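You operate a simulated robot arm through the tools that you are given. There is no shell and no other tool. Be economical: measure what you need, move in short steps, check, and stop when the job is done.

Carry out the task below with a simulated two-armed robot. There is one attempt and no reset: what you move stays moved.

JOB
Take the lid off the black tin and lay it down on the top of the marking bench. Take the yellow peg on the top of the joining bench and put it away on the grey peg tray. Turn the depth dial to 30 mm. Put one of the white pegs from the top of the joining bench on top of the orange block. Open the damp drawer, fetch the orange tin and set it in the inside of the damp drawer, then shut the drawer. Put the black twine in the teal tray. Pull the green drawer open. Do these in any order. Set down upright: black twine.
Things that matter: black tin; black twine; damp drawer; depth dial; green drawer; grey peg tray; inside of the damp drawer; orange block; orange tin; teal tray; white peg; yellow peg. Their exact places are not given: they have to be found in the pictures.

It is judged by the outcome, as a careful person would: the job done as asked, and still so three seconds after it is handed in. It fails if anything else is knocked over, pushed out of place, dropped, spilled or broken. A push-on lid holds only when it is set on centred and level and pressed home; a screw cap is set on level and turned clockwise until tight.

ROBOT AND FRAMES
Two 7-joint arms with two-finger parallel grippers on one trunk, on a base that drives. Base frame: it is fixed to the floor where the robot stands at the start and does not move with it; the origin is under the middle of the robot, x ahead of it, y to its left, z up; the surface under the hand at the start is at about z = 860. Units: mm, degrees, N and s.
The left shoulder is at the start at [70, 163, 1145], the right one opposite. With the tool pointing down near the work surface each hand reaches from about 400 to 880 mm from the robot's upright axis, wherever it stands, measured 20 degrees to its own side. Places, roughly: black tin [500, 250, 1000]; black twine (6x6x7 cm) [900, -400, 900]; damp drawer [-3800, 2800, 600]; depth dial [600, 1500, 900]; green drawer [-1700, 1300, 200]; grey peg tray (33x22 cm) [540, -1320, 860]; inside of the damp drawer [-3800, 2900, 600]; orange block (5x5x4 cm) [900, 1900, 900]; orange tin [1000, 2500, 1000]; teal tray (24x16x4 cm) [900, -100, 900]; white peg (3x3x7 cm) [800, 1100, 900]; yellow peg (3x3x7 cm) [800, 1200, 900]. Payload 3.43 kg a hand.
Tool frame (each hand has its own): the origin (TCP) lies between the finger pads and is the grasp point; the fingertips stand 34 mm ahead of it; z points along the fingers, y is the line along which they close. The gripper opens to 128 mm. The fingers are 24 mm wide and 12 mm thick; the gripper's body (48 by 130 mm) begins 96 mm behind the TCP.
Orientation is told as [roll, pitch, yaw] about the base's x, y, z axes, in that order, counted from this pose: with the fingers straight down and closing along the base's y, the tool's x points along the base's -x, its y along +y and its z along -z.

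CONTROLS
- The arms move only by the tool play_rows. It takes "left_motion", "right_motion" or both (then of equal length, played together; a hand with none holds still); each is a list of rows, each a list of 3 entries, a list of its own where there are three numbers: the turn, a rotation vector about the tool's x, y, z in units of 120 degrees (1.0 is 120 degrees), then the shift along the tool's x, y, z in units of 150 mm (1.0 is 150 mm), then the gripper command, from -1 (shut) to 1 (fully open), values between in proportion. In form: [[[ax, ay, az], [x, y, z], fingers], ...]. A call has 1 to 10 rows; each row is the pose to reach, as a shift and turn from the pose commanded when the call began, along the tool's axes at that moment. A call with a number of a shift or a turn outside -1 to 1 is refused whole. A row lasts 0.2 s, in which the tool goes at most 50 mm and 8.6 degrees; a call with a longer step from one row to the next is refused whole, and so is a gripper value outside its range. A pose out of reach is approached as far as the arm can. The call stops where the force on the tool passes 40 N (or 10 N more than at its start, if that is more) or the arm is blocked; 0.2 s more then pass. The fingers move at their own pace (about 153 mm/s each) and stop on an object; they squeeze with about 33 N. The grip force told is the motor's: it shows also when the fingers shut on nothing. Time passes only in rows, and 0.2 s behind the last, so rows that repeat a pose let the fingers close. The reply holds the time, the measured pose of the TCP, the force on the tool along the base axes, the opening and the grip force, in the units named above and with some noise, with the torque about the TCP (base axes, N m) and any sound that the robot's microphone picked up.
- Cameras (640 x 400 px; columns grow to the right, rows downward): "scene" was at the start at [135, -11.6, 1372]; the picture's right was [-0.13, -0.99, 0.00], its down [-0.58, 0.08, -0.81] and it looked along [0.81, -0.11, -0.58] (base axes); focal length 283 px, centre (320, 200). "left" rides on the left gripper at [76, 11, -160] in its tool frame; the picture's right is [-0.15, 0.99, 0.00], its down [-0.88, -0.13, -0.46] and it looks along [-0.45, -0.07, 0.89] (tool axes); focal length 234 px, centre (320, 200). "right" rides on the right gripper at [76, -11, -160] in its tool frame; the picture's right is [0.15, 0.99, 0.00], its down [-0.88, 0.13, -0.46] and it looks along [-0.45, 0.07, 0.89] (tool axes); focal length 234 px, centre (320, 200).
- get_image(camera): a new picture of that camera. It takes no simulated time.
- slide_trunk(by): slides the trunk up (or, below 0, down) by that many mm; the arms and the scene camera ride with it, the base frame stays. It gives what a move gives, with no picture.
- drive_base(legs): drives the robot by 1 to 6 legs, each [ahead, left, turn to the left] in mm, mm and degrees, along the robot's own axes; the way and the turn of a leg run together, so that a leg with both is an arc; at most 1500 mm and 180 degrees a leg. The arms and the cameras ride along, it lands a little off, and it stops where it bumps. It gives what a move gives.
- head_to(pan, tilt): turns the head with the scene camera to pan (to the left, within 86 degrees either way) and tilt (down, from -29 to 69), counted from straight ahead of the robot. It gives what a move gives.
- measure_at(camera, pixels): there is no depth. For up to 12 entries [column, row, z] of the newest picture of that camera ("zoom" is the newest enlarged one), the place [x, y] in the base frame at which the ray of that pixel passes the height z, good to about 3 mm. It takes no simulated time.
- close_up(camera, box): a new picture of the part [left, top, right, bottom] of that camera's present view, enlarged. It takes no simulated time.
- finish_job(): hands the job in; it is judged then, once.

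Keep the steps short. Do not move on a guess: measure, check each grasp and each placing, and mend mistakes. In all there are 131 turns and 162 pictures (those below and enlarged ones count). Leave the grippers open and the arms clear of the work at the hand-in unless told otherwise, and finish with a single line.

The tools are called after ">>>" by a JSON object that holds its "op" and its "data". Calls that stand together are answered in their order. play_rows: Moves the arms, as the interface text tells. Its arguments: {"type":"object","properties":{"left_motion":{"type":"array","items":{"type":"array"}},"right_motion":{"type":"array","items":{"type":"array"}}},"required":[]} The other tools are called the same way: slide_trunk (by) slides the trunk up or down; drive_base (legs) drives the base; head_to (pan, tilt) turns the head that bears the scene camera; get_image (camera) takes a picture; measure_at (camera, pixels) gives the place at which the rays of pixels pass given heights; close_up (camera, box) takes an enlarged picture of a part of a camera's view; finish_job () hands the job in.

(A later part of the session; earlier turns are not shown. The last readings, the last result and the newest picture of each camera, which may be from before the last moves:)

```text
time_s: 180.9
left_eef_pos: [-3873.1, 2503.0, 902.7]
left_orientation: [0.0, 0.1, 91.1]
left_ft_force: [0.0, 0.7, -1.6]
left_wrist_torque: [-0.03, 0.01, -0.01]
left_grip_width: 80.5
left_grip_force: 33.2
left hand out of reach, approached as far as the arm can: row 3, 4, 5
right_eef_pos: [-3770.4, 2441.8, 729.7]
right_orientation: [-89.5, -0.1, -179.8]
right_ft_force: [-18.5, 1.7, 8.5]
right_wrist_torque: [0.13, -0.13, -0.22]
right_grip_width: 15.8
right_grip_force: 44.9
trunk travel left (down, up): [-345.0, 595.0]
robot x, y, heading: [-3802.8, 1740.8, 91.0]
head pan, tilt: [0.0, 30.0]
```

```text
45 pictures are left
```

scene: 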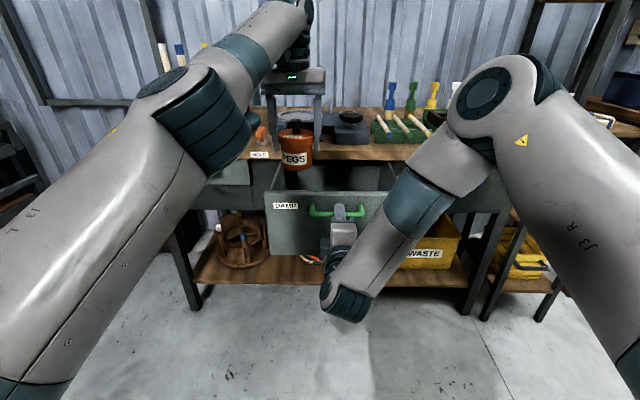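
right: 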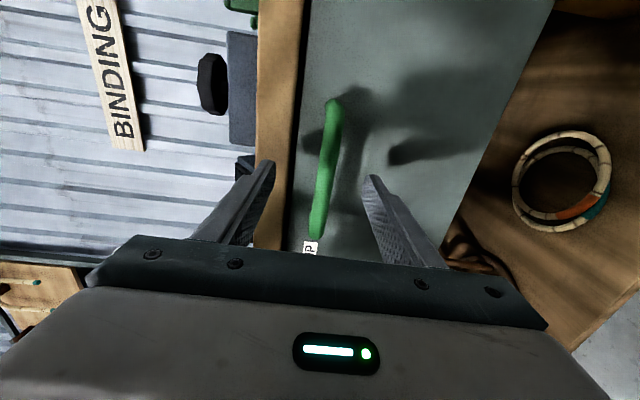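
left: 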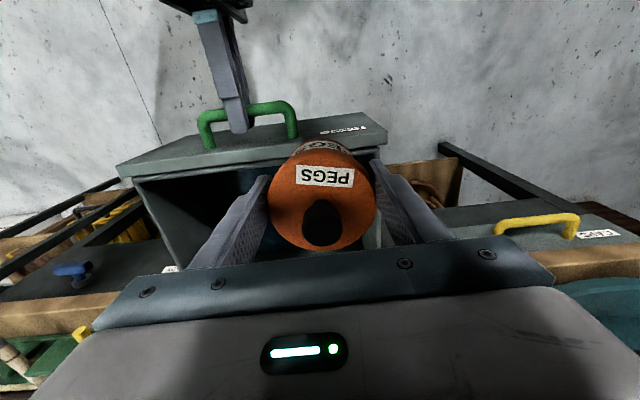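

Out of reach with the low trunk. Release the handle, back off 80, raise the trunk 250, then approach again.

>>> {"op": "play_rows", "data": {"right_motion": [[[0, 0, 0], [0, 0, 0], 0], [[0, 0, 0], [0, 0, 0], 0.2], [[0, 0, 0], [0, 0, 0], 0.2]]}}

>>> {"op": "drive_base", "data": {"legs": [[-80, 0, 0]]}}

>>> {"op": "slide_trunk", "data": {"by": 250}}

>>> {"op": "drive_base", "data": {"legs": [[140, 0, 0]]}}

>>> {"op": "get_image", "data": {"camera": "scene"}}

```text
time_s: 181.7
left_eef_pos: [-3871.6, 2502.5, 902.8]
left_orientation: [0.0, 0.1, 91.1]
left_ft_force: [-0.7, 0.5, -2.5]
left_wrist_torque: [-0.01, 0.02, -0.03]
left_grip_width: 80.5
left_grip_force: 32.8
right_eef_pos: [-3769.1, 2442.7, 728.9]
right_orientation: [-89.4, 0.0, -179.8]
right_ft_force: [0.0, -0.4, -0.4]
right_wrist_torque: [0.04, 0.01, -0.01]
right_grip_width: 77.1
right_grip_force: 0.1
trunk travel left (down, up): [-345.0, 595.0]
robot x, y, heading: [-3803.1, 1741.2, 91.0]
head pan, tilt: [0.0, 30.0]
```

```text
time_s: 182.8
left_eef_pos: [-3871.9, 2421.1, 903.7]
left_orientation: [0.0, -0.1, 91.2]
left_ft_force: [-0.8, -0.2, -2.3]
left_wrist_torque: [0.02, 0.02, 0.03]
left_grip_width: 80.2
left_grip_force: 33.2
right_eef_pos: [-3768.8, 2360.7, 730.7]
right_orientation: [-89.4, -0.2, -179.8]
right_ft_force: [-0.7, 0.5, 0.3]
right_wrist_torque: [-0.03, -0.02, 0.01]
right_grip_width: 77.1
right_grip_force: 0.0
trunk travel left (down, up): [-345.0, 595.0]
robot x, y, heading: [-3802.6, 1662.2, 91.1]
head pan, tilt: [0.0, 30.0]
```

```text
time_s: 185.3
left_eef_pos: [-3871.2, 2423.1, 1151.0]
left_orientation: [0.0, 0.0, 91.2]
left_ft_force: [-0.2, 0.0, -2.5]
left_wrist_torque: [-0.04, 0.03, -0.02]
left_grip_width: 80.5
left_grip_force: 33.4
right_eef_pos: [-3770.0, 2362.5, 979.0]
right_orientation: [-89.4, -0.2, -179.7]
right_ft_force: [0.5, -0.6, 0.2]
right_wrist_torque: [-0.03, 0.0, -0.01]
right_grip_width: 76.7
right_grip_force: 0.1
trunk travel left (down, up): [-595.0, 345.0]
robot x, y, heading: [-3802.2, 1660.4, 91.2]
head pan, tilt: [0.0, 30.0]
```

```text
time_s: 186.7
left_eef_pos: [-3874.5, 2562.7, 1153.1]
left_orientation: [0.0, 0.0, 91.2]
left_ft_force: [0.2, -0.1, -3.1]
left_wrist_torque: [0.0, 0.02, 0.0]
left_grip_width: 80.4
left_grip_force: 32.6
right_eef_pos: [-3772.5, 2502.2, 979.8]
right_orientation: [-89.4, -0.2, -179.8]
right_ft_force: [0.6, 0.0, 0.1]
right_wrist_torque: [-0.02, 0.01, -0.01]
right_grip_width: 76.8
right_grip_force: 0.0
trunk travel left (down, up): [-595.0, 345.0]
robot x, y, heading: [-3805.5, 1800.2, 91.2]
head pan, tilt: [0.0, 30.0]
```

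```text
44 pictures are left
```

scene: 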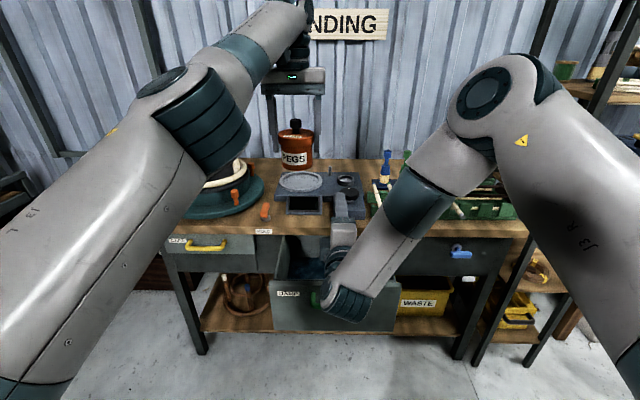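

Move the right hand aside (+x), and look into the drawer from the left camera.

>>> {"op": "play_rows", "data": {"right_motion": [[[0, 0, 0], [0.25, 0, -0.1], 0.2], [[0, 0, 0], [0.5, 0, -0.2], 0.2], [[0, 0, 0], [0.75, 0, -0.3], 0.2], [[0, 0, 0], [0.75, 0, -0.3], 0.2]]}}

>>> {"op": "get_image", "data": {"camera": "left"}}

>>> {"op": "close_up", "data": {"camera": "scene", "box": [240, 210, 440, 340]}}

```text
time_s: 187.7
left_eef_pos: [-3874.7, 2562.0, 1152.6]
left_orientation: [0.0, 0.0, 91.1]
left_ft_force: [0.2, -0.5, -2.9]
left_wrist_torque: [-0.01, -0.01, 0.0]
left_grip_width: 80.6
left_grip_force: 33.1
right_eef_pos: [-3725.1, 2437.7, 1012.2]
right_orientation: [-89.1, -0.1, 179.6]
right_ft_force: [0.8, -0.9, -0.2]
right_wrist_torque: [0.0, -0.01, -0.02]
right_grip_width: 76.8
right_grip_force: 0.2
right hand out of reach, approached as far as the arm can: row 1, 2, 3, 4
trunk travel left (down, up): [-595.0, 345.0]
robot x, y, heading: [-3804.0, 1799.5, 91.1]
head pan, tilt: [0.0, 30.0]
```

```text
43 pictures are left
```

left: 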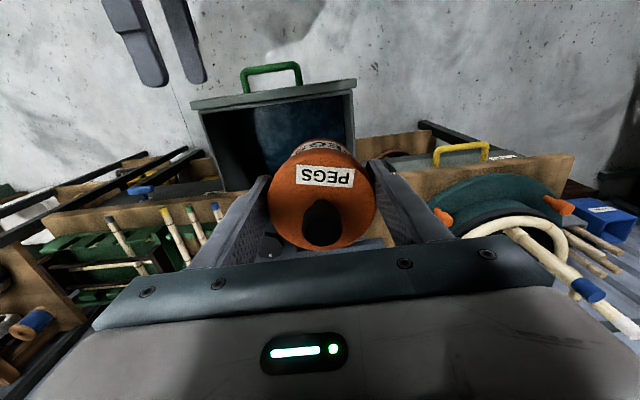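

```text
3.08 times, centred on (340, 275) of scene
```

zoom: 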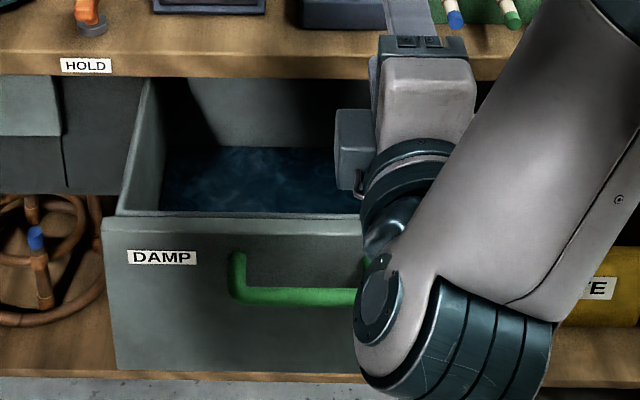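

>>> {"op": "measure_at", "data": {"camera": "left", "pixels": [[193, 105, 778], [355, 85, 778], [275, 100, 778], [220, 192, 860], [395, 160, 860], [300, 120, 600]]}}

>>> {"op": "measure_at", "data": {"camera": "scene", "pixels": [[273, 279, 778], [340, 280, 778], [282, 235, 860], [310, 267, 600], [310, 245, 600]]}}

```text
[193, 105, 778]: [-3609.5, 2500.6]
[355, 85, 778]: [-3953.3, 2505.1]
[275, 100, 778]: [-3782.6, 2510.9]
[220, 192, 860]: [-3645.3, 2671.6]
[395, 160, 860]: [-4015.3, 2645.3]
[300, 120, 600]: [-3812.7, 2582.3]
```

```text
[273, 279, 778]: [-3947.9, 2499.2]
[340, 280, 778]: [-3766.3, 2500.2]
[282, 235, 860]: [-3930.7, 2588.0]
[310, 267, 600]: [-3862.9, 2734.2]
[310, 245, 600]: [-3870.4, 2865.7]
```

Opening runs y 2515–2685, rim z≈770, floor est. ≈560. Lower the tin in at [-3850, 2588].

>>> {"op": "play_rows", "data": {"left_motion": [[[0, 0, 0], [-0.17, -0.167, 0.25], -1], [[0, 0, 0], [-0.17, -0.167, 0.5], -1], [[0, 0, 0], [-0.17, -0.167, 0.75], -1], [[0, 0, 0], [-0.17, -0.167, 0.99], -1]]}}

>>> {"op": "play_rows", "data": {"left_motion": [[[0, 0, 0], [0, 0, 0.25], -1], [[0, 0, 0], [0, 0, 0.5], -1], [[0, 0, 0], [0, 0, 0.75], -1], [[0, 0, 0], [0, 0, 0.9], -1], [[0, 0, 0], [0, 0, 0.9], -1]]}}

>>> {"op": "get_image", "data": {"camera": "left"}}

>>> {"op": "get_image", "data": {"camera": "scene"}}

```text
refused: row 1 steps farther than a row can; nothing moved
```

```text
time_s: 188.9
left_eef_pos: [-3872.5, 2564.0, 1016.5]
left_orientation: [0.0, -0.1, 91.2]
left_ft_force: [0.1, -0.3, -2.8]
left_wrist_torque: [-0.04, 0.0, -0.01]
left_grip_width: 80.5
left_grip_force: 32.7
right_eef_pos: [-3724.5, 2439.3, 1012.8]
right_orientation: [-89.1, -0.3, 179.6]
right_ft_force: [0.3, 0.0, 0.8]
right_wrist_torque: [-0.01, 0.0, -0.03]
right_grip_width: 76.7
right_grip_force: 0.0
trunk travel left (down, up): [-595.0, 345.0]
robot x, y, heading: [-3801.0, 1800.7, 91.1]
head pan, tilt: [0.0, 30.0]
```

```text
41 pictures are left
```

left: 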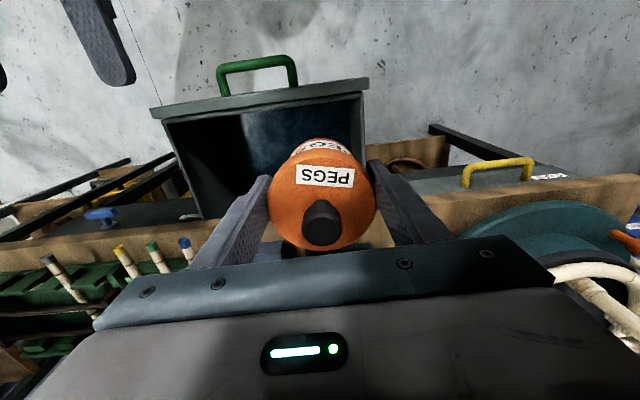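

```text
40 pictures are left
```

scene: 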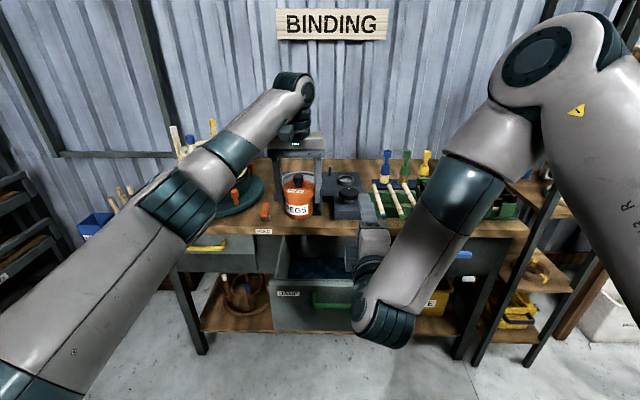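

>>> {"op": "play_rows", "data": {"left_motion": [[[0, 0, 0], [-0.06, -0.07, 0.15], -1], [[0, 0, 0], [-0.13, -0.15, 0.35], -1], [[0, 0, 0], [-0.13, -0.15, 0.65], -1], [[0, 0, 0], [-0.13, -0.15, 0.95], -1], [[0, 0, 0], [-0.13, -0.15, 0.95], -1]]}}

>>> {"op": "play_rows", "data": {"left_motion": [[[0, 0, 0], [0, 0, 0.25], -1], [[0, 0, 0], [0, 0, 0.5], -1], [[0, 0, 0], [0, 0, 0.75], -1], [[0, 0, 0], [0, 0, 0.95], -1], [[0, 0, 0], [0, 0, 0.95], -1]]}}

>>> {"op": "get_image", "data": {"camera": "left"}}

>>> {"op": "close_up", "data": {"camera": "scene", "box": [220, 150, 420, 340]}}

```text
time_s: 190.1
left_eef_pos: [-3851.7, 2582.1, 874.8]
left_orientation: [0.0, -0.1, 91.1]
left_ft_force: [-0.1, 0.1, -3.2]
left_wrist_torque: [-0.02, -0.01, -0.01]
left_grip_width: 80.7
left_grip_force: 33.2
right_eef_pos: [-3724.3, 2438.9, 1012.1]
right_orientation: [-89.0, -0.2, 179.7]
right_ft_force: [0.0, 0.5, -0.1]
right_wrist_torque: [-0.01, 0.01, 0.01]
right_grip_width: 76.8
right_grip_force: 0.1
trunk travel left (down, up): [-595.0, 345.0]
robot x, y, heading: [-3805.6, 1802.3, 91.4]
head pan, tilt: [0.0, 30.0]
```

```text
time_s: 191.3
left_eef_pos: [-3850.7, 2582.8, 730.8]
left_orientation: [0.0, 0.0, 91.1]
left_ft_force: [-0.1, 0.5, -2.6]
left_wrist_torque: [0.05, -0.01, 0.01]
left_grip_width: 80.4
left_grip_force: 33.0
right_eef_pos: [-3726.0, 2437.4, 1011.6]
right_orientation: [-89.1, -0.2, 179.6]
right_ft_force: [-0.1, -0.4, -0.2]
right_wrist_torque: [-0.03, -0.01, -0.01]
right_grip_width: 77.0
right_grip_force: 0.1
trunk travel left (down, up): [-595.0, 345.0]
robot x, y, heading: [-3803.9, 1801.4, 91.6]
head pan, tilt: [0.0, 30.0]
```

```text
39 pictures are left
```

left: 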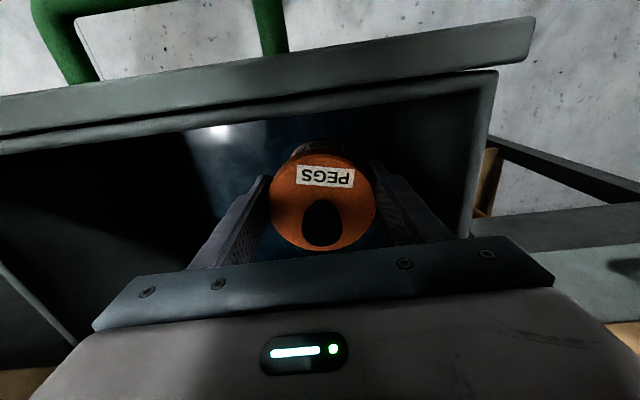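

```text
2.11 times, centred on (320, 245) of scene
```

zoom: 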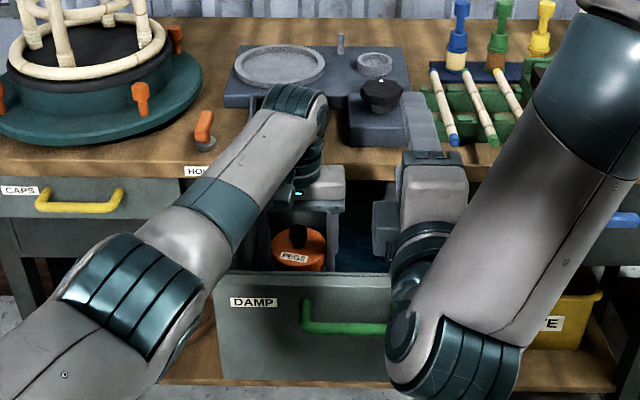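

Inside the opening. Lower further until contact.

>>> {"op": "play_rows", "data": {"left_motion": [[[0, 0, 0], [0, 0, 0.2], -1], [[0, 0, 0], [0, 0, 0.4], -1], [[0, 0, 0], [0, 0, 0.48], -1], [[0, 0, 0], [0, 0, 0.53], -1], [[0, 0, 0], [0, 0, 0.58], -1], [[0, 0, 0], [0, 0, 0.63], -1], [[0, 0, 0], [0, 0, 0.68], -1], [[0, 0, 0], [0, 0, 0.73], -1]]}}

>>> {"op": "close_up", "data": {"camera": "scene", "box": [220, 150, 420, 340]}}

```text
time_s: 192.7
left_eef_pos: [-3855.0, 2580.2, 653.9]
left_orientation: [-0.1, -1.2, 91.0]
left_ft_force: [-3.1, -0.9, 22.7]
left_wrist_torque: [-0.41, -0.31, -0.06]
left_grip_width: 80.7
left_grip_force: 33.0
left hand out of reach, approached as far as the arm can: row 3, 4, 5, 6, 7
right_eef_pos: [-3725.8, 2438.9, 1012.4]
right_orientation: [-89.1, -0.2, 179.8]
right_ft_force: [0.3, 0.3, -0.8]
right_wrist_torque: [0.02, -0.01, 0.0]
right_grip_width: 77.1
right_grip_force: 0.1
trunk travel left (down, up): [-595.0, 345.0]
robot x, y, heading: [-3802.7, 1801.4, 91.4]
head pan, tilt: [0.0, 30.0]
stopped in row 7 (left hand): the force on the tool passed its limit at 57 N (the readings are from after the stop); the commanded pose is now the measured one
```

```text
2.11 times, centred on (320, 245) of scene
```

zoom: 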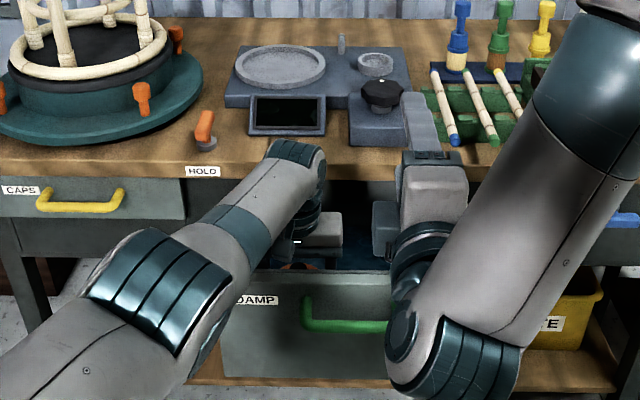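

Contact: tin on the floor at z≈583. Ease 3 mm, open, and rise.

>>> {"op": "play_rows", "data": {"left_motion": [[[0, 0, 0], [0, 0, -0.02], -1], [[0, 0, 0], [0, 0, -0.02], 0.5], [[0, 0, 0], [0, 0, -0.02], 0.5], [[0, 0, 0], [0, 0, -0.2], 0.5], [[0, 0, 0], [0, 0, -0.5], 0.5], [[0, 0, 0], [0, 0, -0.8], 0.5], [[0, 0, 0], [0, 0, -0.99], 0.5]]}}

>>> {"op": "get_image", "data": {"camera": "left"}}

```text
time_s: 194.3
left_eef_pos: [-3853.9, 2575.3, 797.5]
left_orientation: [-0.1, -0.6, 91.2]
left_ft_force: [0.8, 0.0, -0.8]
left_wrist_torque: [0.02, 0.0, 0.01]
left_grip_width: 95.8
left_grip_force: 0.0
right_eef_pos: [-3724.4, 2437.9, 1011.4]
right_orientation: [-89.1, -0.2, 179.7]
right_ft_force: [0.3, 0.0, -0.3]
right_wrist_torque: [0.01, 0.0, -0.03]
right_grip_width: 77.0
right_grip_force: 0.1
trunk travel left (down, up): [-595.0, 345.0]
robot x, y, heading: [-3804.4, 1803.0, 91.1]
head pan, tilt: [0.0, 30.0]
```

```text
36 pictures are left
```

left: 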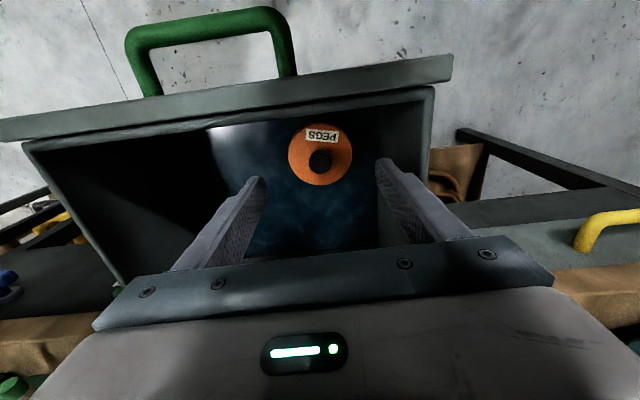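

Tin is upright inside with its lid on. Raise and retract the left hand; close right fingers.

>>> {"op": "play_rows", "data": {"left_motion": [[[0, 0, 0], [0, 0, -0.3], 0.5], [[0, 0, 0], [0, 0, -0.6], 0.5], [[0, 0, 0], [0.1, 0, -0.9], 0.5], [[0, 0, 0], [0.4, 0, -0.99], 0.5], [[0, 0, 0], [0.7, 0.1, -0.99], 0.5], [[0, 0, 0], [0.99, 0.2, -0.99], 0.5]], "right_motion": [[[0, 0, 0], [0, 0, 0], -1], [[0, 0, 0], [0, 0, 0], -1], [[0, 0, 0], [0, 0, 0], -1], [[0, 0, 0], [0, 0, 0], -1], [[0, 0, 0], [0, 0, 0], -1], [[0, 0, 0], [0, 0, 0], -1]]}}

>>> {"op": "play_rows", "data": {"left_motion": [[[0, 0, 0], [0.2, 0.2, -0.1], 0.5], [[0, 0, 0], [0.4, 0.4, -0.2], 0.5], [[0, 0, 0], [0.6, 0.6, -0.3], 0.5], [[0, 0, 0], [0.6, 0.8, -0.5], 0.5]]}}

>>> {"op": "drive_base", "data": {"legs": [[-60, 30, 0]]}}

>>> {"op": "slide_trunk", "data": {"by": -330}}

>>> {"op": "get_image", "data": {"camera": "scene"}}

```text
time_s: 195.7
left_eef_pos: [-3882.1, 2421.8, 945.5]
left_orientation: [0.0, -0.7, 91.2]
left_ft_force: [-0.4, -0.1, -0.3]
left_wrist_torque: [0.01, 0.02, -0.03]
left_grip_width: 96.1
left_grip_force: 0.1
right_eef_pos: [-3726.4, 2437.2, 1012.0]
right_orientation: [-89.2, 0.0, 179.7]
right_ft_force: [-0.4, -1.0, 0.1]
right_wrist_torque: [-0.01, 0.02, 0.0]
right_grip_width: 0.0
right_grip_force: 32.7
trunk travel left (down, up): [-595.0, 345.0]
robot x, y, heading: [-3801.5, 1800.2, 91.3]
head pan, tilt: [0.0, 30.0]
```

```text
time_s: 196.7
left_eef_pos: [-4002.1, 2329.8, 1018.3]
left_orientation: [-0.1, -0.7, 91.1]
left_ft_force: [-0.7, -0.4, 0.5]
left_wrist_torque: [0.01, 0.01, -0.02]
left_grip_width: 96.2
left_grip_force: 0.0
right_eef_pos: [-3725.9, 2437.6, 1012.3]
right_orientation: [-89.1, -0.1, 179.7]
right_ft_force: [0.4, -0.3, -0.6]
right_wrist_torque: [-0.04, 0.0, -0.01]
right_grip_width: 0.1
right_grip_force: 32.8
trunk travel left (down, up): [-595.0, 345.0]
robot x, y, heading: [-3801.9, 1800.5, 91.1]
head pan, tilt: [0.0, 30.0]
```

```text
time_s: 197.7
left_eef_pos: [-4029.5, 2269.2, 1018.0]
left_orientation: [-0.2, -0.7, 91.1]
left_ft_force: [-0.4, -0.6, 0.4]
left_wrist_torque: [0.05, 0.01, 0.04]
left_grip_width: 96.3
left_grip_force: 0.1
right_eef_pos: [-3755.0, 2377.9, 1012.5]
right_orientation: [-89.2, -0.1, 179.6]
right_ft_force: [-0.2, -0.9, -0.2]
right_wrist_torque: [-0.02, -0.01, -0.05]
right_grip_width: 0.0
right_grip_force: 32.9
trunk travel left (down, up): [-595.0, 345.0]
robot x, y, heading: [-3828.2, 1742.8, 91.1]
head pan, tilt: [0.0, 30.0]
```

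```text
time_s: 201.0
left_eef_pos: [-4029.4, 2270.1, 687.1]
left_orientation: [0.0, -0.7, 91.1]
left_ft_force: [0.0, -0.4, 0.5]
left_wrist_torque: [-0.02, 0.01, -0.03]
left_grip_width: 95.9
left_grip_force: 0.1
right_eef_pos: [-3754.8, 2377.5, 681.7]
right_orientation: [-89.0, -0.2, 179.7]
right_ft_force: [-0.6, 0.5, 0.2]
right_wrist_torque: [-0.02, 0.01, -0.04]
right_grip_width: 0.0
right_grip_force: 33.1
trunk travel left (down, up): [-265.0, 675.0]
robot x, y, heading: [-3832.0, 1740.9, 91.2]
head pan, tilt: [0.0, 30.0]
```

```text
35 pictures are left
```

scene: 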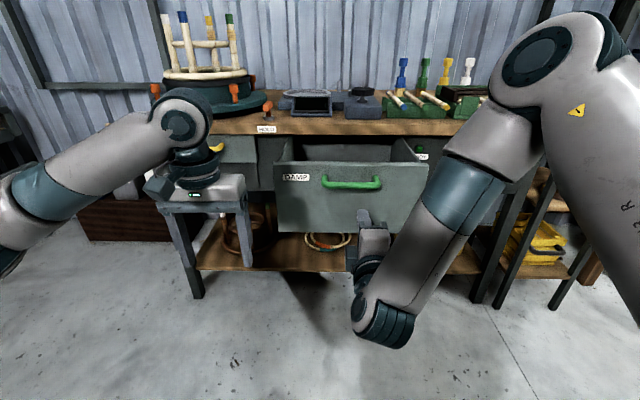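

Retract and raise the left hand, then push the drawer shut by driving ahead.

>>> {"op": "play_rows", "data": {"left_motion": [[[0, 0, 0], [0.2, 0, -0.2], 0.5], [[0, 0, 0], [0.4, 0, -0.4], 0.5], [[0, 0, 0], [0.6, 0, -0.6], 0.5], [[0, 0, 0], [0.7, 0, -0.8], 0.5], [[0, 0, 0], [0.7, 0, -0.99], 0.5]]}}

>>> {"op": "drive_base", "data": {"legs": [[200, 0, 0]]}}

>>> {"op": "drive_base", "data": {"legs": [[115, 0, 0]]}}

>>> {"op": "get_image", "data": {"camera": "scene"}}

```text
time_s: 202.2
left_eef_pos: [-4026.5, 2164.1, 836.3]
left_orientation: [0.0, -0.6, 91.2]
left_ft_force: [-0.4, 0.3, 0.0]
left_wrist_torque: [-0.04, -0.02, 0.04]
left_grip_width: 95.9
left_grip_force: 0.1
right_eef_pos: [-3754.3, 2378.6, 682.9]
right_orientation: [-89.2, -0.2, 179.7]
right_ft_force: [0.5, -0.2, 0.0]
right_wrist_torque: [0.04, -0.02, -0.01]
right_grip_width: 0.0
right_grip_force: 33.6
trunk travel left (down, up): [-265.0, 675.0]
robot x, y, heading: [-3833.6, 1737.8, 91.1]
head pan, tilt: [0.0, 30.0]
```

```text
time_s: 203.8
left_eef_pos: [-4030.8, 2366.7, 835.7]
left_orientation: [-0.1, -0.5, 91.0]
left_ft_force: [-0.1, 1.5, 0.4]
left_wrist_torque: [0.0, 0.01, 0.0]
left_grip_width: 96.2
left_grip_force: 0.0
right_eef_pos: [-3757.8, 2581.9, 680.4]
right_orientation: [-89.1, -0.2, 179.7]
right_ft_force: [-0.6, 0.2, -0.8]
right_wrist_torque: [-0.01, -0.01, 0.01]
right_grip_width: 0.0
right_grip_force: 32.6
trunk travel left (down, up): [-265.0, 675.0]
robot x, y, heading: [-3839.0, 1940.7, 91.2]
head pan, tilt: [0.0, 30.0]
```

```text
time_s: 205.1
left_eef_pos: [-4033.5, 2476.4, 833.8]
left_orientation: [-0.1, -0.6, 91.2]
left_ft_force: [-0.3, 0.3, 0.1]
left_wrist_torque: [-0.03, 0.01, -0.01]
left_grip_width: 96.0
left_grip_force: 0.2
right_eef_pos: [-3761.1, 2687.8, 681.3]
right_orientation: [-88.9, -0.2, 179.8]
right_ft_force: [0.8, 0.9, 0.3]
right_wrist_torque: [0.03, 0.02, -0.01]
right_grip_width: 0.1
right_grip_force: 32.8
trunk travel left (down, up): [-265.0, 675.0]
robot x, y, heading: [-3837.3, 2057.5, 91.5]
head pan, tilt: [0.0, 30.0]
stopped in leg 1: the force on the tool passed its limit at 94 N (the readings are from after the stop); the commanded pose is now the measured one
```

```text
34 pictures are left
```

scene: 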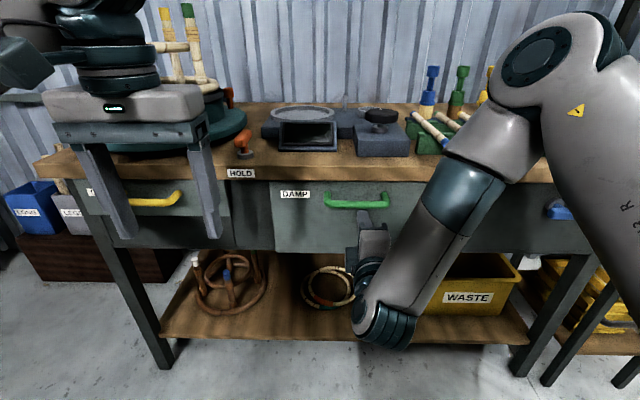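

>>> {"op": "close_up", "data": {"camera": "scene", "box": [200, 150, 440, 270]}}

```text
2.67 times, centred on (320, 210) of scene
```

zoom: 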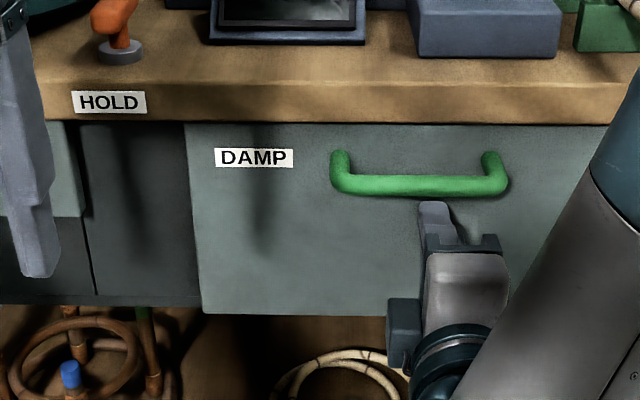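

Drawer is shut. Back off, turn and drive toward the chest with the green drawer.

>>> {"op": "drive_base", "data": {"legs": [[-330, 0, 0], [0, 0, -91.3], [1400, 400, 0], [1500, 0, 0], [0, 0, 180], [0, 800, 0]]}}

>>> {"op": "head_to", "data": {"pan": 0, "tilt": 40}}

>>> {"op": "get_image", "data": {"camera": "scene"}}

```text
time_s: 236.0
left_eef_pos: [-1402.9, 1195.1, 835.0]
left_orientation: [0.0, -0.6, 178.2]
left_ft_force: [-1.0, 0.2, 0.3]
left_wrist_torque: [-0.01, -0.01, -0.01]
left_grip_width: 96.0
left_grip_force: 0.1
right_eef_pos: [-1599.7, 1477.8, 681.1]
right_orientation: [-89.0, -0.1, -93.2]
right_ft_force: [-0.2, -0.1, 0.1]
right_wrist_torque: [-0.03, 0.01, 0.02]
right_grip_width: 0.0
right_grip_force: 32.8
trunk travel left (down, up): [-265.0, 675.0]
robot x, y, heading: [-972.7, 1368.9, 178.2]
head pan, tilt: [0.0, 30.0]
```

```text
time_s: 236.7
left_eef_pos: [-1403.1, 1194.7, 836.2]
left_orientation: [-0.2, -0.6, 178.2]
left_ft_force: [0.6, 1.2, 0.0]
left_wrist_torque: [-0.01, 0.0, 0.0]
left_grip_width: 95.9
left_grip_force: 0.0
right_eef_pos: [-1599.3, 1478.7, 681.7]
right_orientation: [-88.9, -0.2, -93.2]
right_ft_force: [-0.4, -0.4, 0.3]
right_wrist_torque: [-0.04, 0.05, -0.01]
right_grip_width: 0.0
right_grip_force: 32.9
trunk travel left (down, up): [-265.0, 675.0]
robot x, y, heading: [-972.4, 1367.0, 178.2]
head pan, tilt: [0.0, 40.0]
```

```text
32 pictures are left
```

scene: 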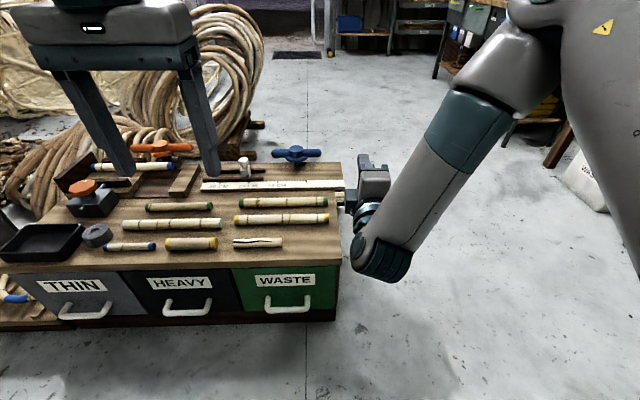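

The green (WASTE) drawer's handle is at (288,308). Measure.

>>> {"op": "measure_at", "data": {"camera": "scene", "pixels": [[288, 309, 150], [288, 309, 200], [288, 309, 250], [288, 323, 0], [286, 266, 350], [286, 266, 300], [335, 322, 50]]}}

>>> {"op": "close_up", "data": {"camera": "scene", "box": [220, 240, 380, 340]}}

>>> {"op": "get_image", "data": {"camera": "left"}}

```text
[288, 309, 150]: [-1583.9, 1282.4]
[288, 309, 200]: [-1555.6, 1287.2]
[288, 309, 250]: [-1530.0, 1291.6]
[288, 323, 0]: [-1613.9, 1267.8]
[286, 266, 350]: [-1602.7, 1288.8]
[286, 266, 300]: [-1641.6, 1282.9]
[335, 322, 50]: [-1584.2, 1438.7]
```

```text
4.00 times, centred on (300, 290) of scene
```

zoom: 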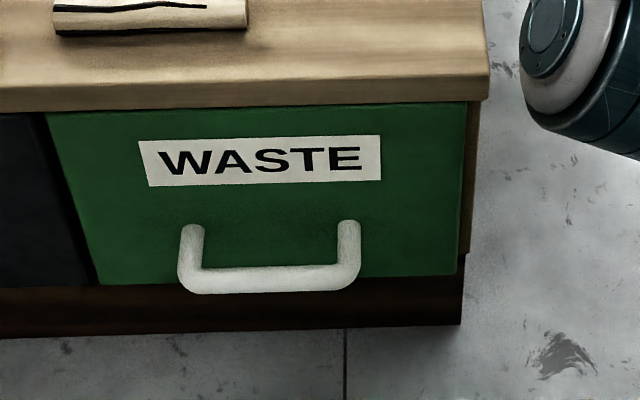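

```text
30 pictures are left
```

left: 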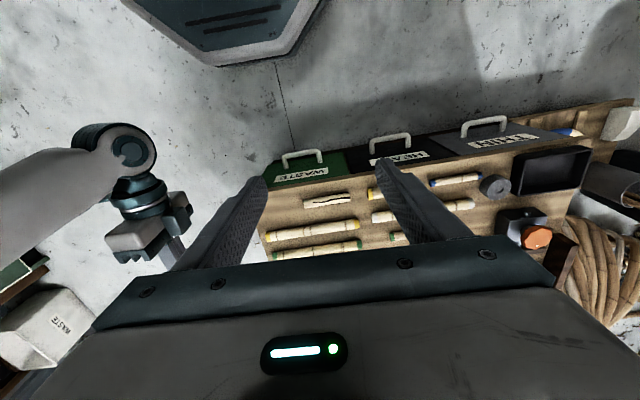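

>>> {"op": "measure_at", "data": {"camera": "left", "pixels": [[301, 155, 150], [301, 155, 200], [301, 155, 250], [283, 157, 200], [321, 152, 200]]}}

```text
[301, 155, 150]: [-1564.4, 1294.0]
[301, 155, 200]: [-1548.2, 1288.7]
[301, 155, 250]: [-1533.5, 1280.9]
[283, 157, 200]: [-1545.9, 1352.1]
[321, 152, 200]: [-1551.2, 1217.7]
```

Handle at about [-1540,1287,232]. Back off, lower the trunk fully, and tilt the right hand 35° downward.

>>> {"op": "drive_base", "data": {"legs": [[-260, 0, 0]]}}

>>> {"op": "slide_trunk", "data": {"by": -263}}

>>> {"op": "play_rows", "data": {"right_motion": [[[-0.058, 0, 0], [0, 0.2, -0.07], 0], [[-0.116, 0, 0], [0, 0.4, -0.14], 0.2], [[-0.174, 0, 0], [0, 0.6, -0.21], 0.2], [[-0.232, 0, 0], [0, 0.8, -0.28], 0.2], [[-0.29, 0, 0], [0, 0.99, -0.35], 0.2], [[-0.29, 0, 0], [0, 0.99, -0.35], 0.2]]}}

>>> {"op": "get_image", "data": {"camera": "scene"}}

>>> {"op": "get_image", "data": {"camera": "right"}}

```text
time_s: 238.6
left_eef_pos: [-1142.1, 1185.8, 835.4]
left_orientation: [-0.1, -0.7, 178.2]
left_ft_force: [0.7, -0.3, -0.8]
left_wrist_torque: [-0.01, 0.01, -0.02]
left_grip_width: 95.8
left_grip_force: 0.2
right_eef_pos: [-1337.9, 1469.1, 682.1]
right_orientation: [-89.0, -0.2, -93.2]
right_ft_force: [-0.7, 0.2, -0.1]
right_wrist_torque: [0.02, 0.02, 0.01]
right_grip_width: 0.0
right_grip_force: 33.0
trunk travel left (down, up): [-265.0, 675.0]
robot x, y, heading: [-712.1, 1355.5, 178.1]
head pan, tilt: [0.0, 40.0]
```

```text
time_s: 241.3
left_eef_pos: [-1142.1, 1186.7, 573.0]
left_orientation: [-0.1, -0.6, 178.2]
left_ft_force: [-0.5, 0.1, 1.4]
left_wrist_torque: [-0.03, 0.02, 0.02]
left_grip_width: 96.0
left_grip_force: 0.0
right_eef_pos: [-1337.3, 1469.2, 419.3]
right_orientation: [-89.0, -0.2, -93.1]
right_ft_force: [0.4, 0.6, 0.4]
right_wrist_torque: [0.01, 0.0, 0.0]
right_grip_width: 0.0
right_grip_force: 32.8
trunk travel left (down, up): [-2.0, 938.0]
robot x, y, heading: [-709.3, 1357.3, 178.6]
head pan, tilt: [0.0, 40.0]
```

```text
time_s: 242.7
left_eef_pos: [-1141.8, 1185.7, 573.2]
left_orientation: [-0.1, -0.6, 178.2]
left_ft_force: [-0.2, -0.4, 0.0]
left_wrist_torque: [-0.01, 0.01, -0.01]
left_grip_width: 95.9
left_grip_force: 0.0
right_eef_pos: [-1282.5, 1465.9, 270.3]
right_orientation: [-54.1, -0.1, -93.0]
right_ft_force: [-0.7, -0.5, -0.3]
right_wrist_torque: [-0.01, 0.02, 0.0]
right_grip_width: 76.7
right_grip_force: 0.1
trunk travel left (down, up): [-2.0, 938.0]
robot x, y, heading: [-705.5, 1361.2, 178.2]
head pan, tilt: [0.0, 40.0]
```

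```text
29 pictures are left
```

scene: 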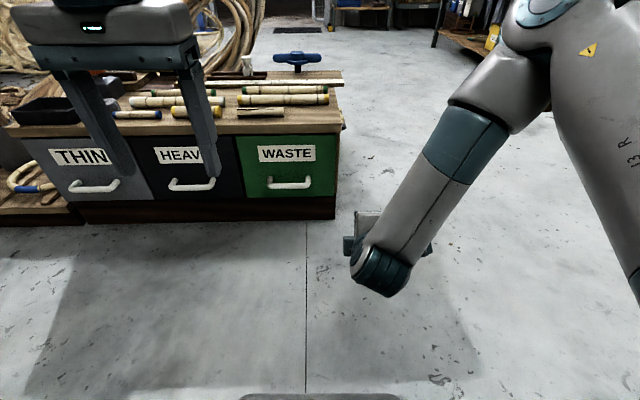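

```text
28 pictures are left
```

right: 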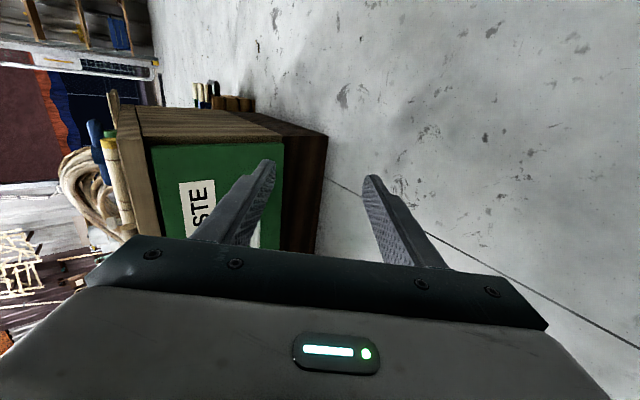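

>>> {"op": "measure_at", "data": {"camera": "scene", "pixels": [[289, 184, 180], [289, 184, 200], [289, 184, 230], [269, 185, 210], [311, 182, 210], [290, 137, 330]]}}

>>> {"op": "drive_base", "data": {"legs": [[0, 175, 1.6]]}}

>>> {"op": "get_image", "data": {"camera": "right"}}

>>> {"op": "get_image", "data": {"camera": "scene"}}

```text
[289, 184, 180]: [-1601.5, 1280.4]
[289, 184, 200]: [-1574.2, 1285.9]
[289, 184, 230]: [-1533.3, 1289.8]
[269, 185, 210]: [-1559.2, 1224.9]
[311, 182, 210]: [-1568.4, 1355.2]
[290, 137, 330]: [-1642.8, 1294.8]
```

```text
time_s: 244.2
left_eef_pos: [-1139.9, 1001.3, 571.9]
left_orientation: [-0.1, -0.6, 179.8]
left_ft_force: [0.3, -0.3, -0.3]
left_wrist_torque: [-0.02, 0.01, 0.0]
left_grip_width: 96.1
left_grip_force: 0.1
right_eef_pos: [-1290.0, 1276.8, 270.7]
right_orientation: [-54.2, -0.1, -91.6]
right_ft_force: [0.2, -0.7, 0.6]
right_wrist_torque: [-0.01, 0.0, 0.01]
right_grip_width: 76.8
right_grip_force: 0.0
trunk travel left (down, up): [-2.0, 938.0]
robot x, y, heading: [-710.4, 1182.3, 179.6]
head pan, tilt: [0.0, 40.0]
```

```text
27 pictures are left
```

right: 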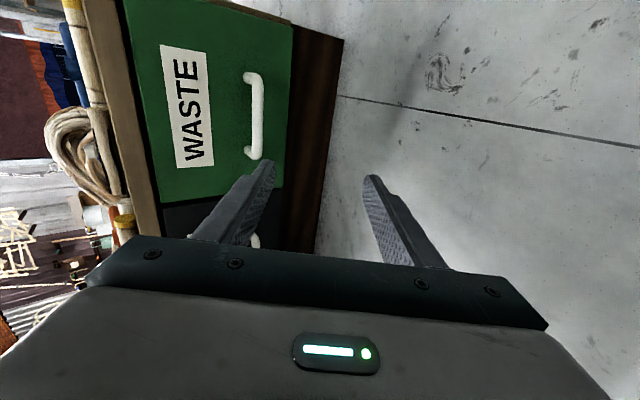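

```text
26 pictures are left
```

scene: 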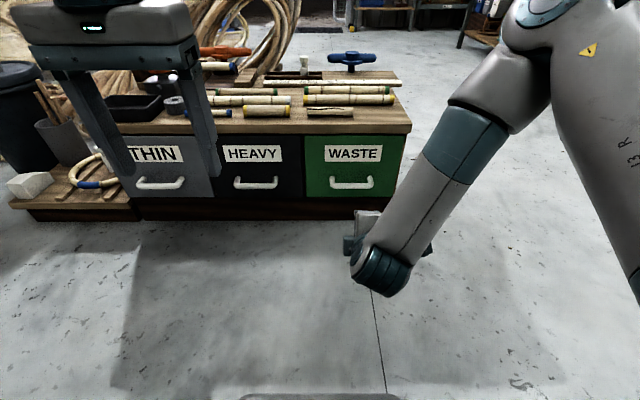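

Three fixes agree: handle ≈[-1540,1288,226]. Drive ahead 190 with fingers at 45 mm.

>>> {"op": "play_rows", "data": {"right_motion": [[[0, 0, 0], [0, 0, 0], -0.25], [[0, 0, 0], [0, 0, 0], -0.25]]}}

>>> {"op": "drive_base", "data": {"legs": [[185, 0, 0]]}}

>>> {"op": "get_image", "data": {"camera": "right"}}

>>> {"op": "get_image", "data": {"camera": "scene"}}

```text
time_s: 244.8
left_eef_pos: [-1139.5, 1001.8, 572.4]
left_orientation: [-0.2, -0.5, 179.8]
left_ft_force: [0.4, -0.5, -0.2]
left_wrist_torque: [-0.01, 0.0, -0.01]
left_grip_width: 96.0
left_grip_force: 0.2
right_eef_pos: [-1289.6, 1276.5, 271.3]
right_orientation: [-54.2, -0.1, -91.6]
right_ft_force: [0.2, 0.2, 0.3]
right_wrist_torque: [0.01, -0.02, -0.01]
right_grip_width: 48.1
right_grip_force: 0.0
trunk travel left (down, up): [-2.0, 938.0]
robot x, y, heading: [-712.6, 1181.8, 180.0]
head pan, tilt: [0.0, 40.0]
```

```text
time_s: 246.3
left_eef_pos: [-1325.9, 1002.7, 572.8]
left_orientation: [-0.1, -0.5, 179.7]
left_ft_force: [0.9, 0.1, -1.4]
left_wrist_torque: [-0.02, -0.02, -0.01]
left_grip_width: 95.8
left_grip_force: 0.0
right_eef_pos: [-1475.9, 1279.1, 270.4]
right_orientation: [-54.2, -0.1, -91.7]
right_ft_force: [-0.5, -0.3, -0.4]
right_wrist_torque: [-0.04, 0.0, 0.0]
right_grip_width: 48.0
right_grip_force: 0.0
trunk travel left (down, up): [-2.0, 938.0]
robot x, y, heading: [-902.5, 1187.7, 179.7]
head pan, tilt: [0.0, 40.0]
```

```text
25 pictures are left
```

right: 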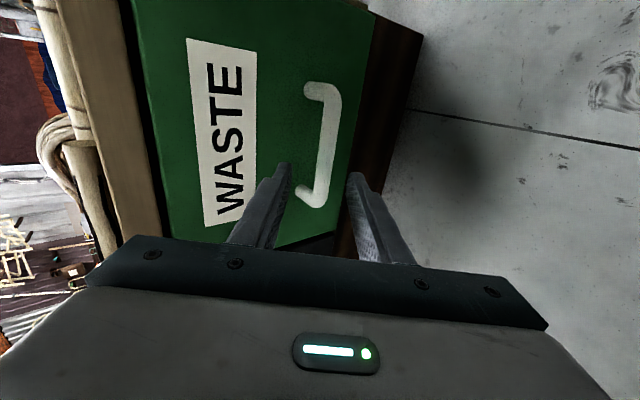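

```text
24 pictures are left
```

scene: 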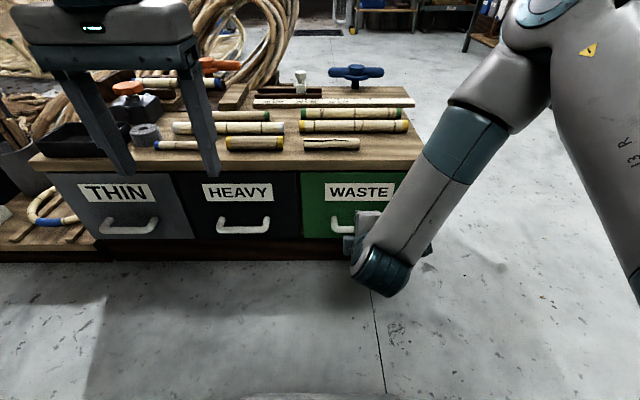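

Bar slightly below the axis; shift 9 mm and advance 62 mm along the fingers, then close.

>>> {"op": "play_rows", "data": {"right_motion": [[[0, 0, 0], [0, 0.06, 0.1], -0.25], [[0, 0, 0], [0, 0.06, 0.25], -0.25], [[0, 0, 0], [0, 0.06, 0.41], -0.25], [[0, 0, 0], [0, 0.06, 0.41], -0.25]]}}

>>> {"op": "get_image", "data": {"camera": "right"}}

```text
time_s: 247.3
left_eef_pos: [-1326.2, 1001.3, 573.3]
left_orientation: [-0.1, -0.6, 179.7]
left_ft_force: [0.2, -0.1, 0.1]
left_wrist_torque: [0.02, 0.0, -0.03]
left_grip_width: 96.0
left_grip_force: 0.0
right_eef_pos: [-1519.1, 1280.6, 226.5]
right_orientation: [-54.1, -0.1, -91.8]
right_ft_force: [0.2, 0.7, -0.5]
right_wrist_torque: [-0.03, 0.01, -0.03]
right_grip_width: 48.0
right_grip_force: 0.0
trunk travel left (down, up): [-2.0, 938.0]
robot x, y, heading: [-897.5, 1188.5, 179.7]
head pan, tilt: [0.0, 40.0]
```

```text
23 pictures are left
```

right: 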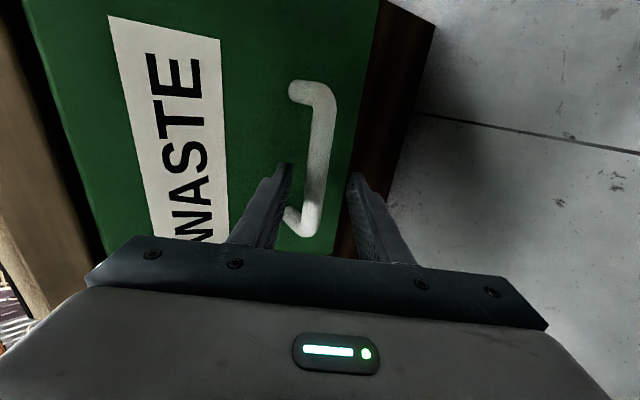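

>>> {"op": "play_rows", "data": {"right_motion": [[[0, 0, 0], [0, 0, 0], -0.6], [[0, 0, 0], [0, 0, 0], -1], [[0, 0, 0], [0, 0, 0], -1], [[0, 0, 0], [0, 0, 0], -1]]}}

```text
time_s: 248.3
left_eef_pos: [-1325.2, 1002.5, 573.4]
left_orientation: [-0.1, -0.7, 179.7]
left_ft_force: [0.0, 0.3, 0.0]
left_wrist_torque: [-0.01, 0.02, 0.0]
left_grip_width: 95.9
left_grip_force: 0.1
right_eef_pos: [-1519.8, 1280.2, 230.3]
right_orientation: [-54.5, 0.0, -91.7]
right_ft_force: [-4.1, 2.5, 21.0]
right_wrist_torque: [1.07, 0.6, 0.55]
right_grip_width: 18.4
right_grip_force: 45.0
trunk travel left (down, up): [-2.0, 938.0]
robot x, y, heading: [-903.0, 1183.2, 179.7]
head pan, tilt: [0.0, 40.0]
```

Gripped the bar (18.4 mm). Pull the drawer by driving back 230.

>>> {"op": "drive_base", "data": {"legs": [[-230, 0, 0]]}}

>>> {"op": "get_image", "data": {"camera": "scene"}}

```text
time_s: 250.1
left_eef_pos: [-1095.3, 1002.0, 574.4]
left_orientation: [-0.1, -0.7, 179.7]
left_ft_force: [0.2, -0.3, 0.1]
left_wrist_torque: [-0.01, -0.02, -0.01]
left_grip_width: 96.2
left_grip_force: 0.2
right_eef_pos: [-1290.7, 1279.9, 230.3]
right_orientation: [-54.6, 0.0, -91.9]
right_ft_force: [-1.3, 19.3, 30.1]
right_wrist_torque: [0.97, 0.67, 0.47]
right_grip_width: 17.8
right_grip_force: 44.7
trunk travel left (down, up): [-2.0, 938.0]
robot x, y, heading: [-667.8, 1182.9, 179.7]
head pan, tilt: [0.0, 40.0]
```

```text
22 pictures are left
```

scene: 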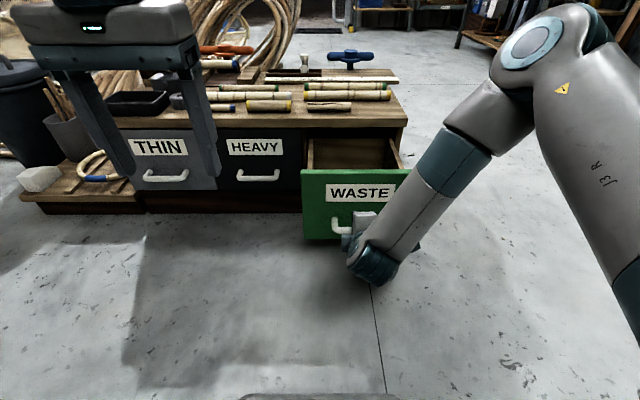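

Green drawer is open. Release, withdraw along the fingers, back off.

>>> {"op": "play_rows", "data": {"right_motion": [[[0, 0, 0], [0, 0, 0], -0.5], [[0, 0, 0], [0, 0, 0], -0.25], [[0, 0, 0], [0, -0.02, -0.15], -0.25], [[0, 0, 0], [0, -0.04, -0.35], -0.25], [[0, 0, 0], [0, -0.04, -0.55], -0.25]]}}

>>> {"op": "drive_base", "data": {"legs": [[-150, 0, 0]]}}

>>> {"op": "get_image", "data": {"camera": "scene"}}

>>> {"op": "slide_trunk", "data": {"by": 623}}

>>> {"op": "play_rows", "data": {"right_motion": [[[0.058, 0, 0], [0, -0.1, 0.05], -0.2], [[0.116, 0, 0], [0, -0.2, 0.1], -0.2], [[0.174, 0, 0], [0, -0.3, 0.15], -0.2], [[0.232, 0, 0], [0, -0.4, 0.2], -0.2], [[0.29, 0, 0], [0, -0.5, 0.25], -0.2]]}}

```text
time_s: 251.2
left_eef_pos: [-1096.6, 1002.0, 572.0]
left_orientation: [-0.1, -0.5, 179.7]
left_ft_force: [0.6, -0.5, -0.1]
left_wrist_torque: [-0.02, 0.0, -0.03]
left_grip_width: 96.1
left_grip_force: 0.1
right_eef_pos: [-1227.1, 1278.8, 280.6]
right_orientation: [-54.4, -0.1, -91.8]
right_ft_force: [-0.4, -0.1, -0.5]
right_wrist_torque: [-0.03, 0.03, 0.0]
right_grip_width: 47.8
right_grip_force: 0.1
trunk travel left (down, up): [-2.0, 938.0]
robot x, y, heading: [-668.1, 1184.2, 179.7]
head pan, tilt: [0.0, 40.0]
```

```text
time_s: 252.6
left_eef_pos: [-947.0, 1001.1, 573.3]
left_orientation: [-0.1, -0.6, 179.8]
left_ft_force: [0.4, -0.5, -0.1]
left_wrist_torque: [0.03, 0.01, -0.02]
left_grip_width: 96.1
left_grip_force: 0.0
right_eef_pos: [-1077.0, 1278.1, 279.5]
right_orientation: [-54.6, 0.1, -91.9]
right_ft_force: [0.4, -0.9, -0.7]
right_wrist_torque: [0.01, -0.01, 0.01]
right_grip_width: 47.9
right_grip_force: 0.1
trunk travel left (down, up): [-2.0, 938.0]
robot x, y, heading: [-517.7, 1183.0, 179.6]
head pan, tilt: [0.0, 40.0]
```

```text
21 pictures are left
```

scene: 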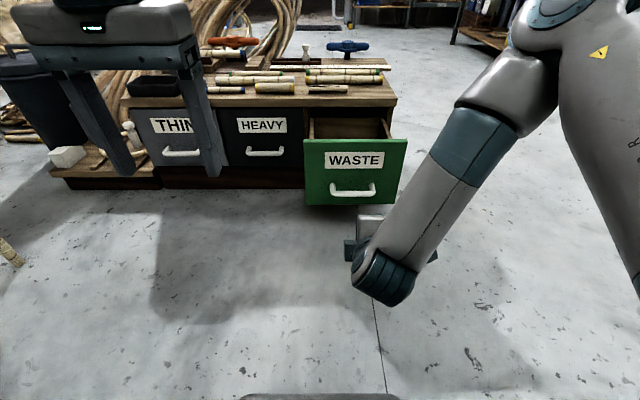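

```text
refused: 623 is not a number from -400 to 400
```

```text
time_s: 253.8
left_eef_pos: [-945.8, 1000.8, 572.1]
left_orientation: [-0.1, -0.6, 179.7]
left_ft_force: [-0.3, 0.3, 0.2]
left_wrist_torque: [-0.02, 0.0, -0.02]
left_grip_width: 96.1
left_grip_force: 0.1
right_eef_pos: [-1141.6, 1248.5, 339.1]
right_orientation: [-88.9, 0.0, -92.9]
right_ft_force: [-0.6, -0.3, -0.6]
right_wrist_torque: [-0.01, 0.01, 0.02]
right_grip_width: 51.0
right_grip_force: 0.0
right hand out of reach, approached as far as the arm can: row 4, 5
trunk travel left (down, up): [-2.0, 938.0]
robot x, y, heading: [-515.7, 1181.1, 179.5]
head pan, tilt: [0.0, 40.0]
```

Drawer stays open. Raise the trunk in two steps and restore the right hand to vertical.

>>> {"op": "slide_trunk", "data": {"by": 400}}

>>> {"op": "slide_trunk", "data": {"by": 223}}

>>> {"op": "play_rows", "data": {"right_motion": [[[-0.041, 0.041, 0.041], [0, -0.1, 0.05], 0], [[-0.082, 0.082, 0.082], [0, -0.2, 0.1], 0], [[-0.123, 0.123, 0.123], [0, -0.3, 0.1], 0], [[-0.164, 0.164, 0.164], [0, -0.4, 0.1], 0], [[-0.205, 0.205, 0.205], [0, -0.5, 0.1], 0], [[-0.246, 0.246, 0.246], [0, -0.6, 0.1], 0], [[-0.287, 0.287, 0.287], [0, -0.7, 0.1], 0]]}}

>>> {"op": "play_rows", "data": {"right_motion": [[[-0.041, 0.041, 0.041], [0, 0, 0], 0], [[-0.082, 0.082, 0.082], [0, 0, 0], 0], [[-0.123, 0.123, 0.123], [0, 0, 0], 0], [[-0.164, 0.164, 0.164], [0, 0, 0], 0], [[-0.205, 0.205, 0.205], [0, 0, 0], 0], [[-0.246, 0.246, 0.246], [0, 0, 0], 0], [[-0.287, 0.287, 0.287], [0, 0, 0], 0], [[-0.29, 0.29, 0.29], [0, 0, 0], 0]]}}

```text
time_s: 257.6
left_eef_pos: [-947.0, 1001.6, 972.1]
left_orientation: [-0.1, -0.7, 179.6]
left_ft_force: [0.1, -0.4, 0.3]
left_wrist_torque: [-0.03, -0.02, 0.02]
left_grip_width: 96.0
left_grip_force: 0.1
right_eef_pos: [-1141.1, 1249.5, 738.2]
right_orientation: [-88.8, 0.0, -92.8]
right_ft_force: [0.5, 0.2, 0.2]
right_wrist_torque: [0.0, 0.01, 0.02]
right_grip_width: 51.3
right_grip_force: 0.1
trunk travel left (down, up): [-402.0, 538.0]
robot x, y, heading: [-520.6, 1184.9, 180.0]
head pan, tilt: [0.0, 40.0]
```

```text
time_s: 260.0
left_eef_pos: [-946.2, 999.6, 1195.9]
left_orientation: [-0.1, -0.6, 179.7]
left_ft_force: [-0.2, 0.0, -0.2]
left_wrist_torque: [0.02, 0.0, 0.02]
left_grip_width: 95.9
left_grip_force: 0.1
right_eef_pos: [-1141.4, 1248.8, 961.6]
right_orientation: [-88.7, 0.0, -92.8]
right_ft_force: [0.0, 0.3, -0.1]
right_wrist_torque: [0.01, 0.02, 0.03]
right_grip_width: 51.1
right_grip_force: 0.2
trunk travel left (down, up): [-625.0, 315.0]
robot x, y, heading: [-524.1, 1179.6, 179.8]
head pan, tilt: [0.0, 40.0]
```

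```text
time_s: 261.6
left_eef_pos: [-947.4, 1001.9, 1194.9]
left_orientation: [0.0, -0.5, 179.7]
left_ft_force: [0.1, -0.1, 0.3]
left_wrist_torque: [-0.03, 0.02, 0.0]
left_grip_width: 96.0
left_grip_force: 0.0
right_eef_pos: [-1158.1, 1250.8, 1065.8]
right_orientation: [-44.3, -18.6, -138.0]
right_ft_force: [0.4, 0.2, -0.2]
right_wrist_torque: [-0.01, -0.03, 0.0]
right_grip_width: 63.9
right_grip_force: 0.1
trunk travel left (down, up): [-625.0, 315.0]
robot x, y, heading: [-517.7, 1179.8, 179.7]
head pan, tilt: [0.0, 40.0]
```

```text
time_s: 263.4
left_eef_pos: [-946.2, 1000.3, 1196.0]
left_orientation: [0.0, -0.6, 179.7]
left_ft_force: [-0.2, -0.1, 0.1]
left_wrist_torque: [0.02, 0.04, -0.02]
left_grip_width: 96.3
left_grip_force: 0.0
right_eef_pos: [-1158.8, 1248.0, 1066.4]
right_orientation: [0.0, 1.3, 177.1]
right_ft_force: [0.7, -0.2, 0.0]
right_wrist_torque: [-0.03, -0.01, 0.0]
right_grip_width: 64.0
right_grip_force: 0.0
trunk travel left (down, up): [-625.0, 315.0]
robot x, y, heading: [-523.1, 1186.1, 179.7]
head pan, tilt: [0.0, 40.0]
```

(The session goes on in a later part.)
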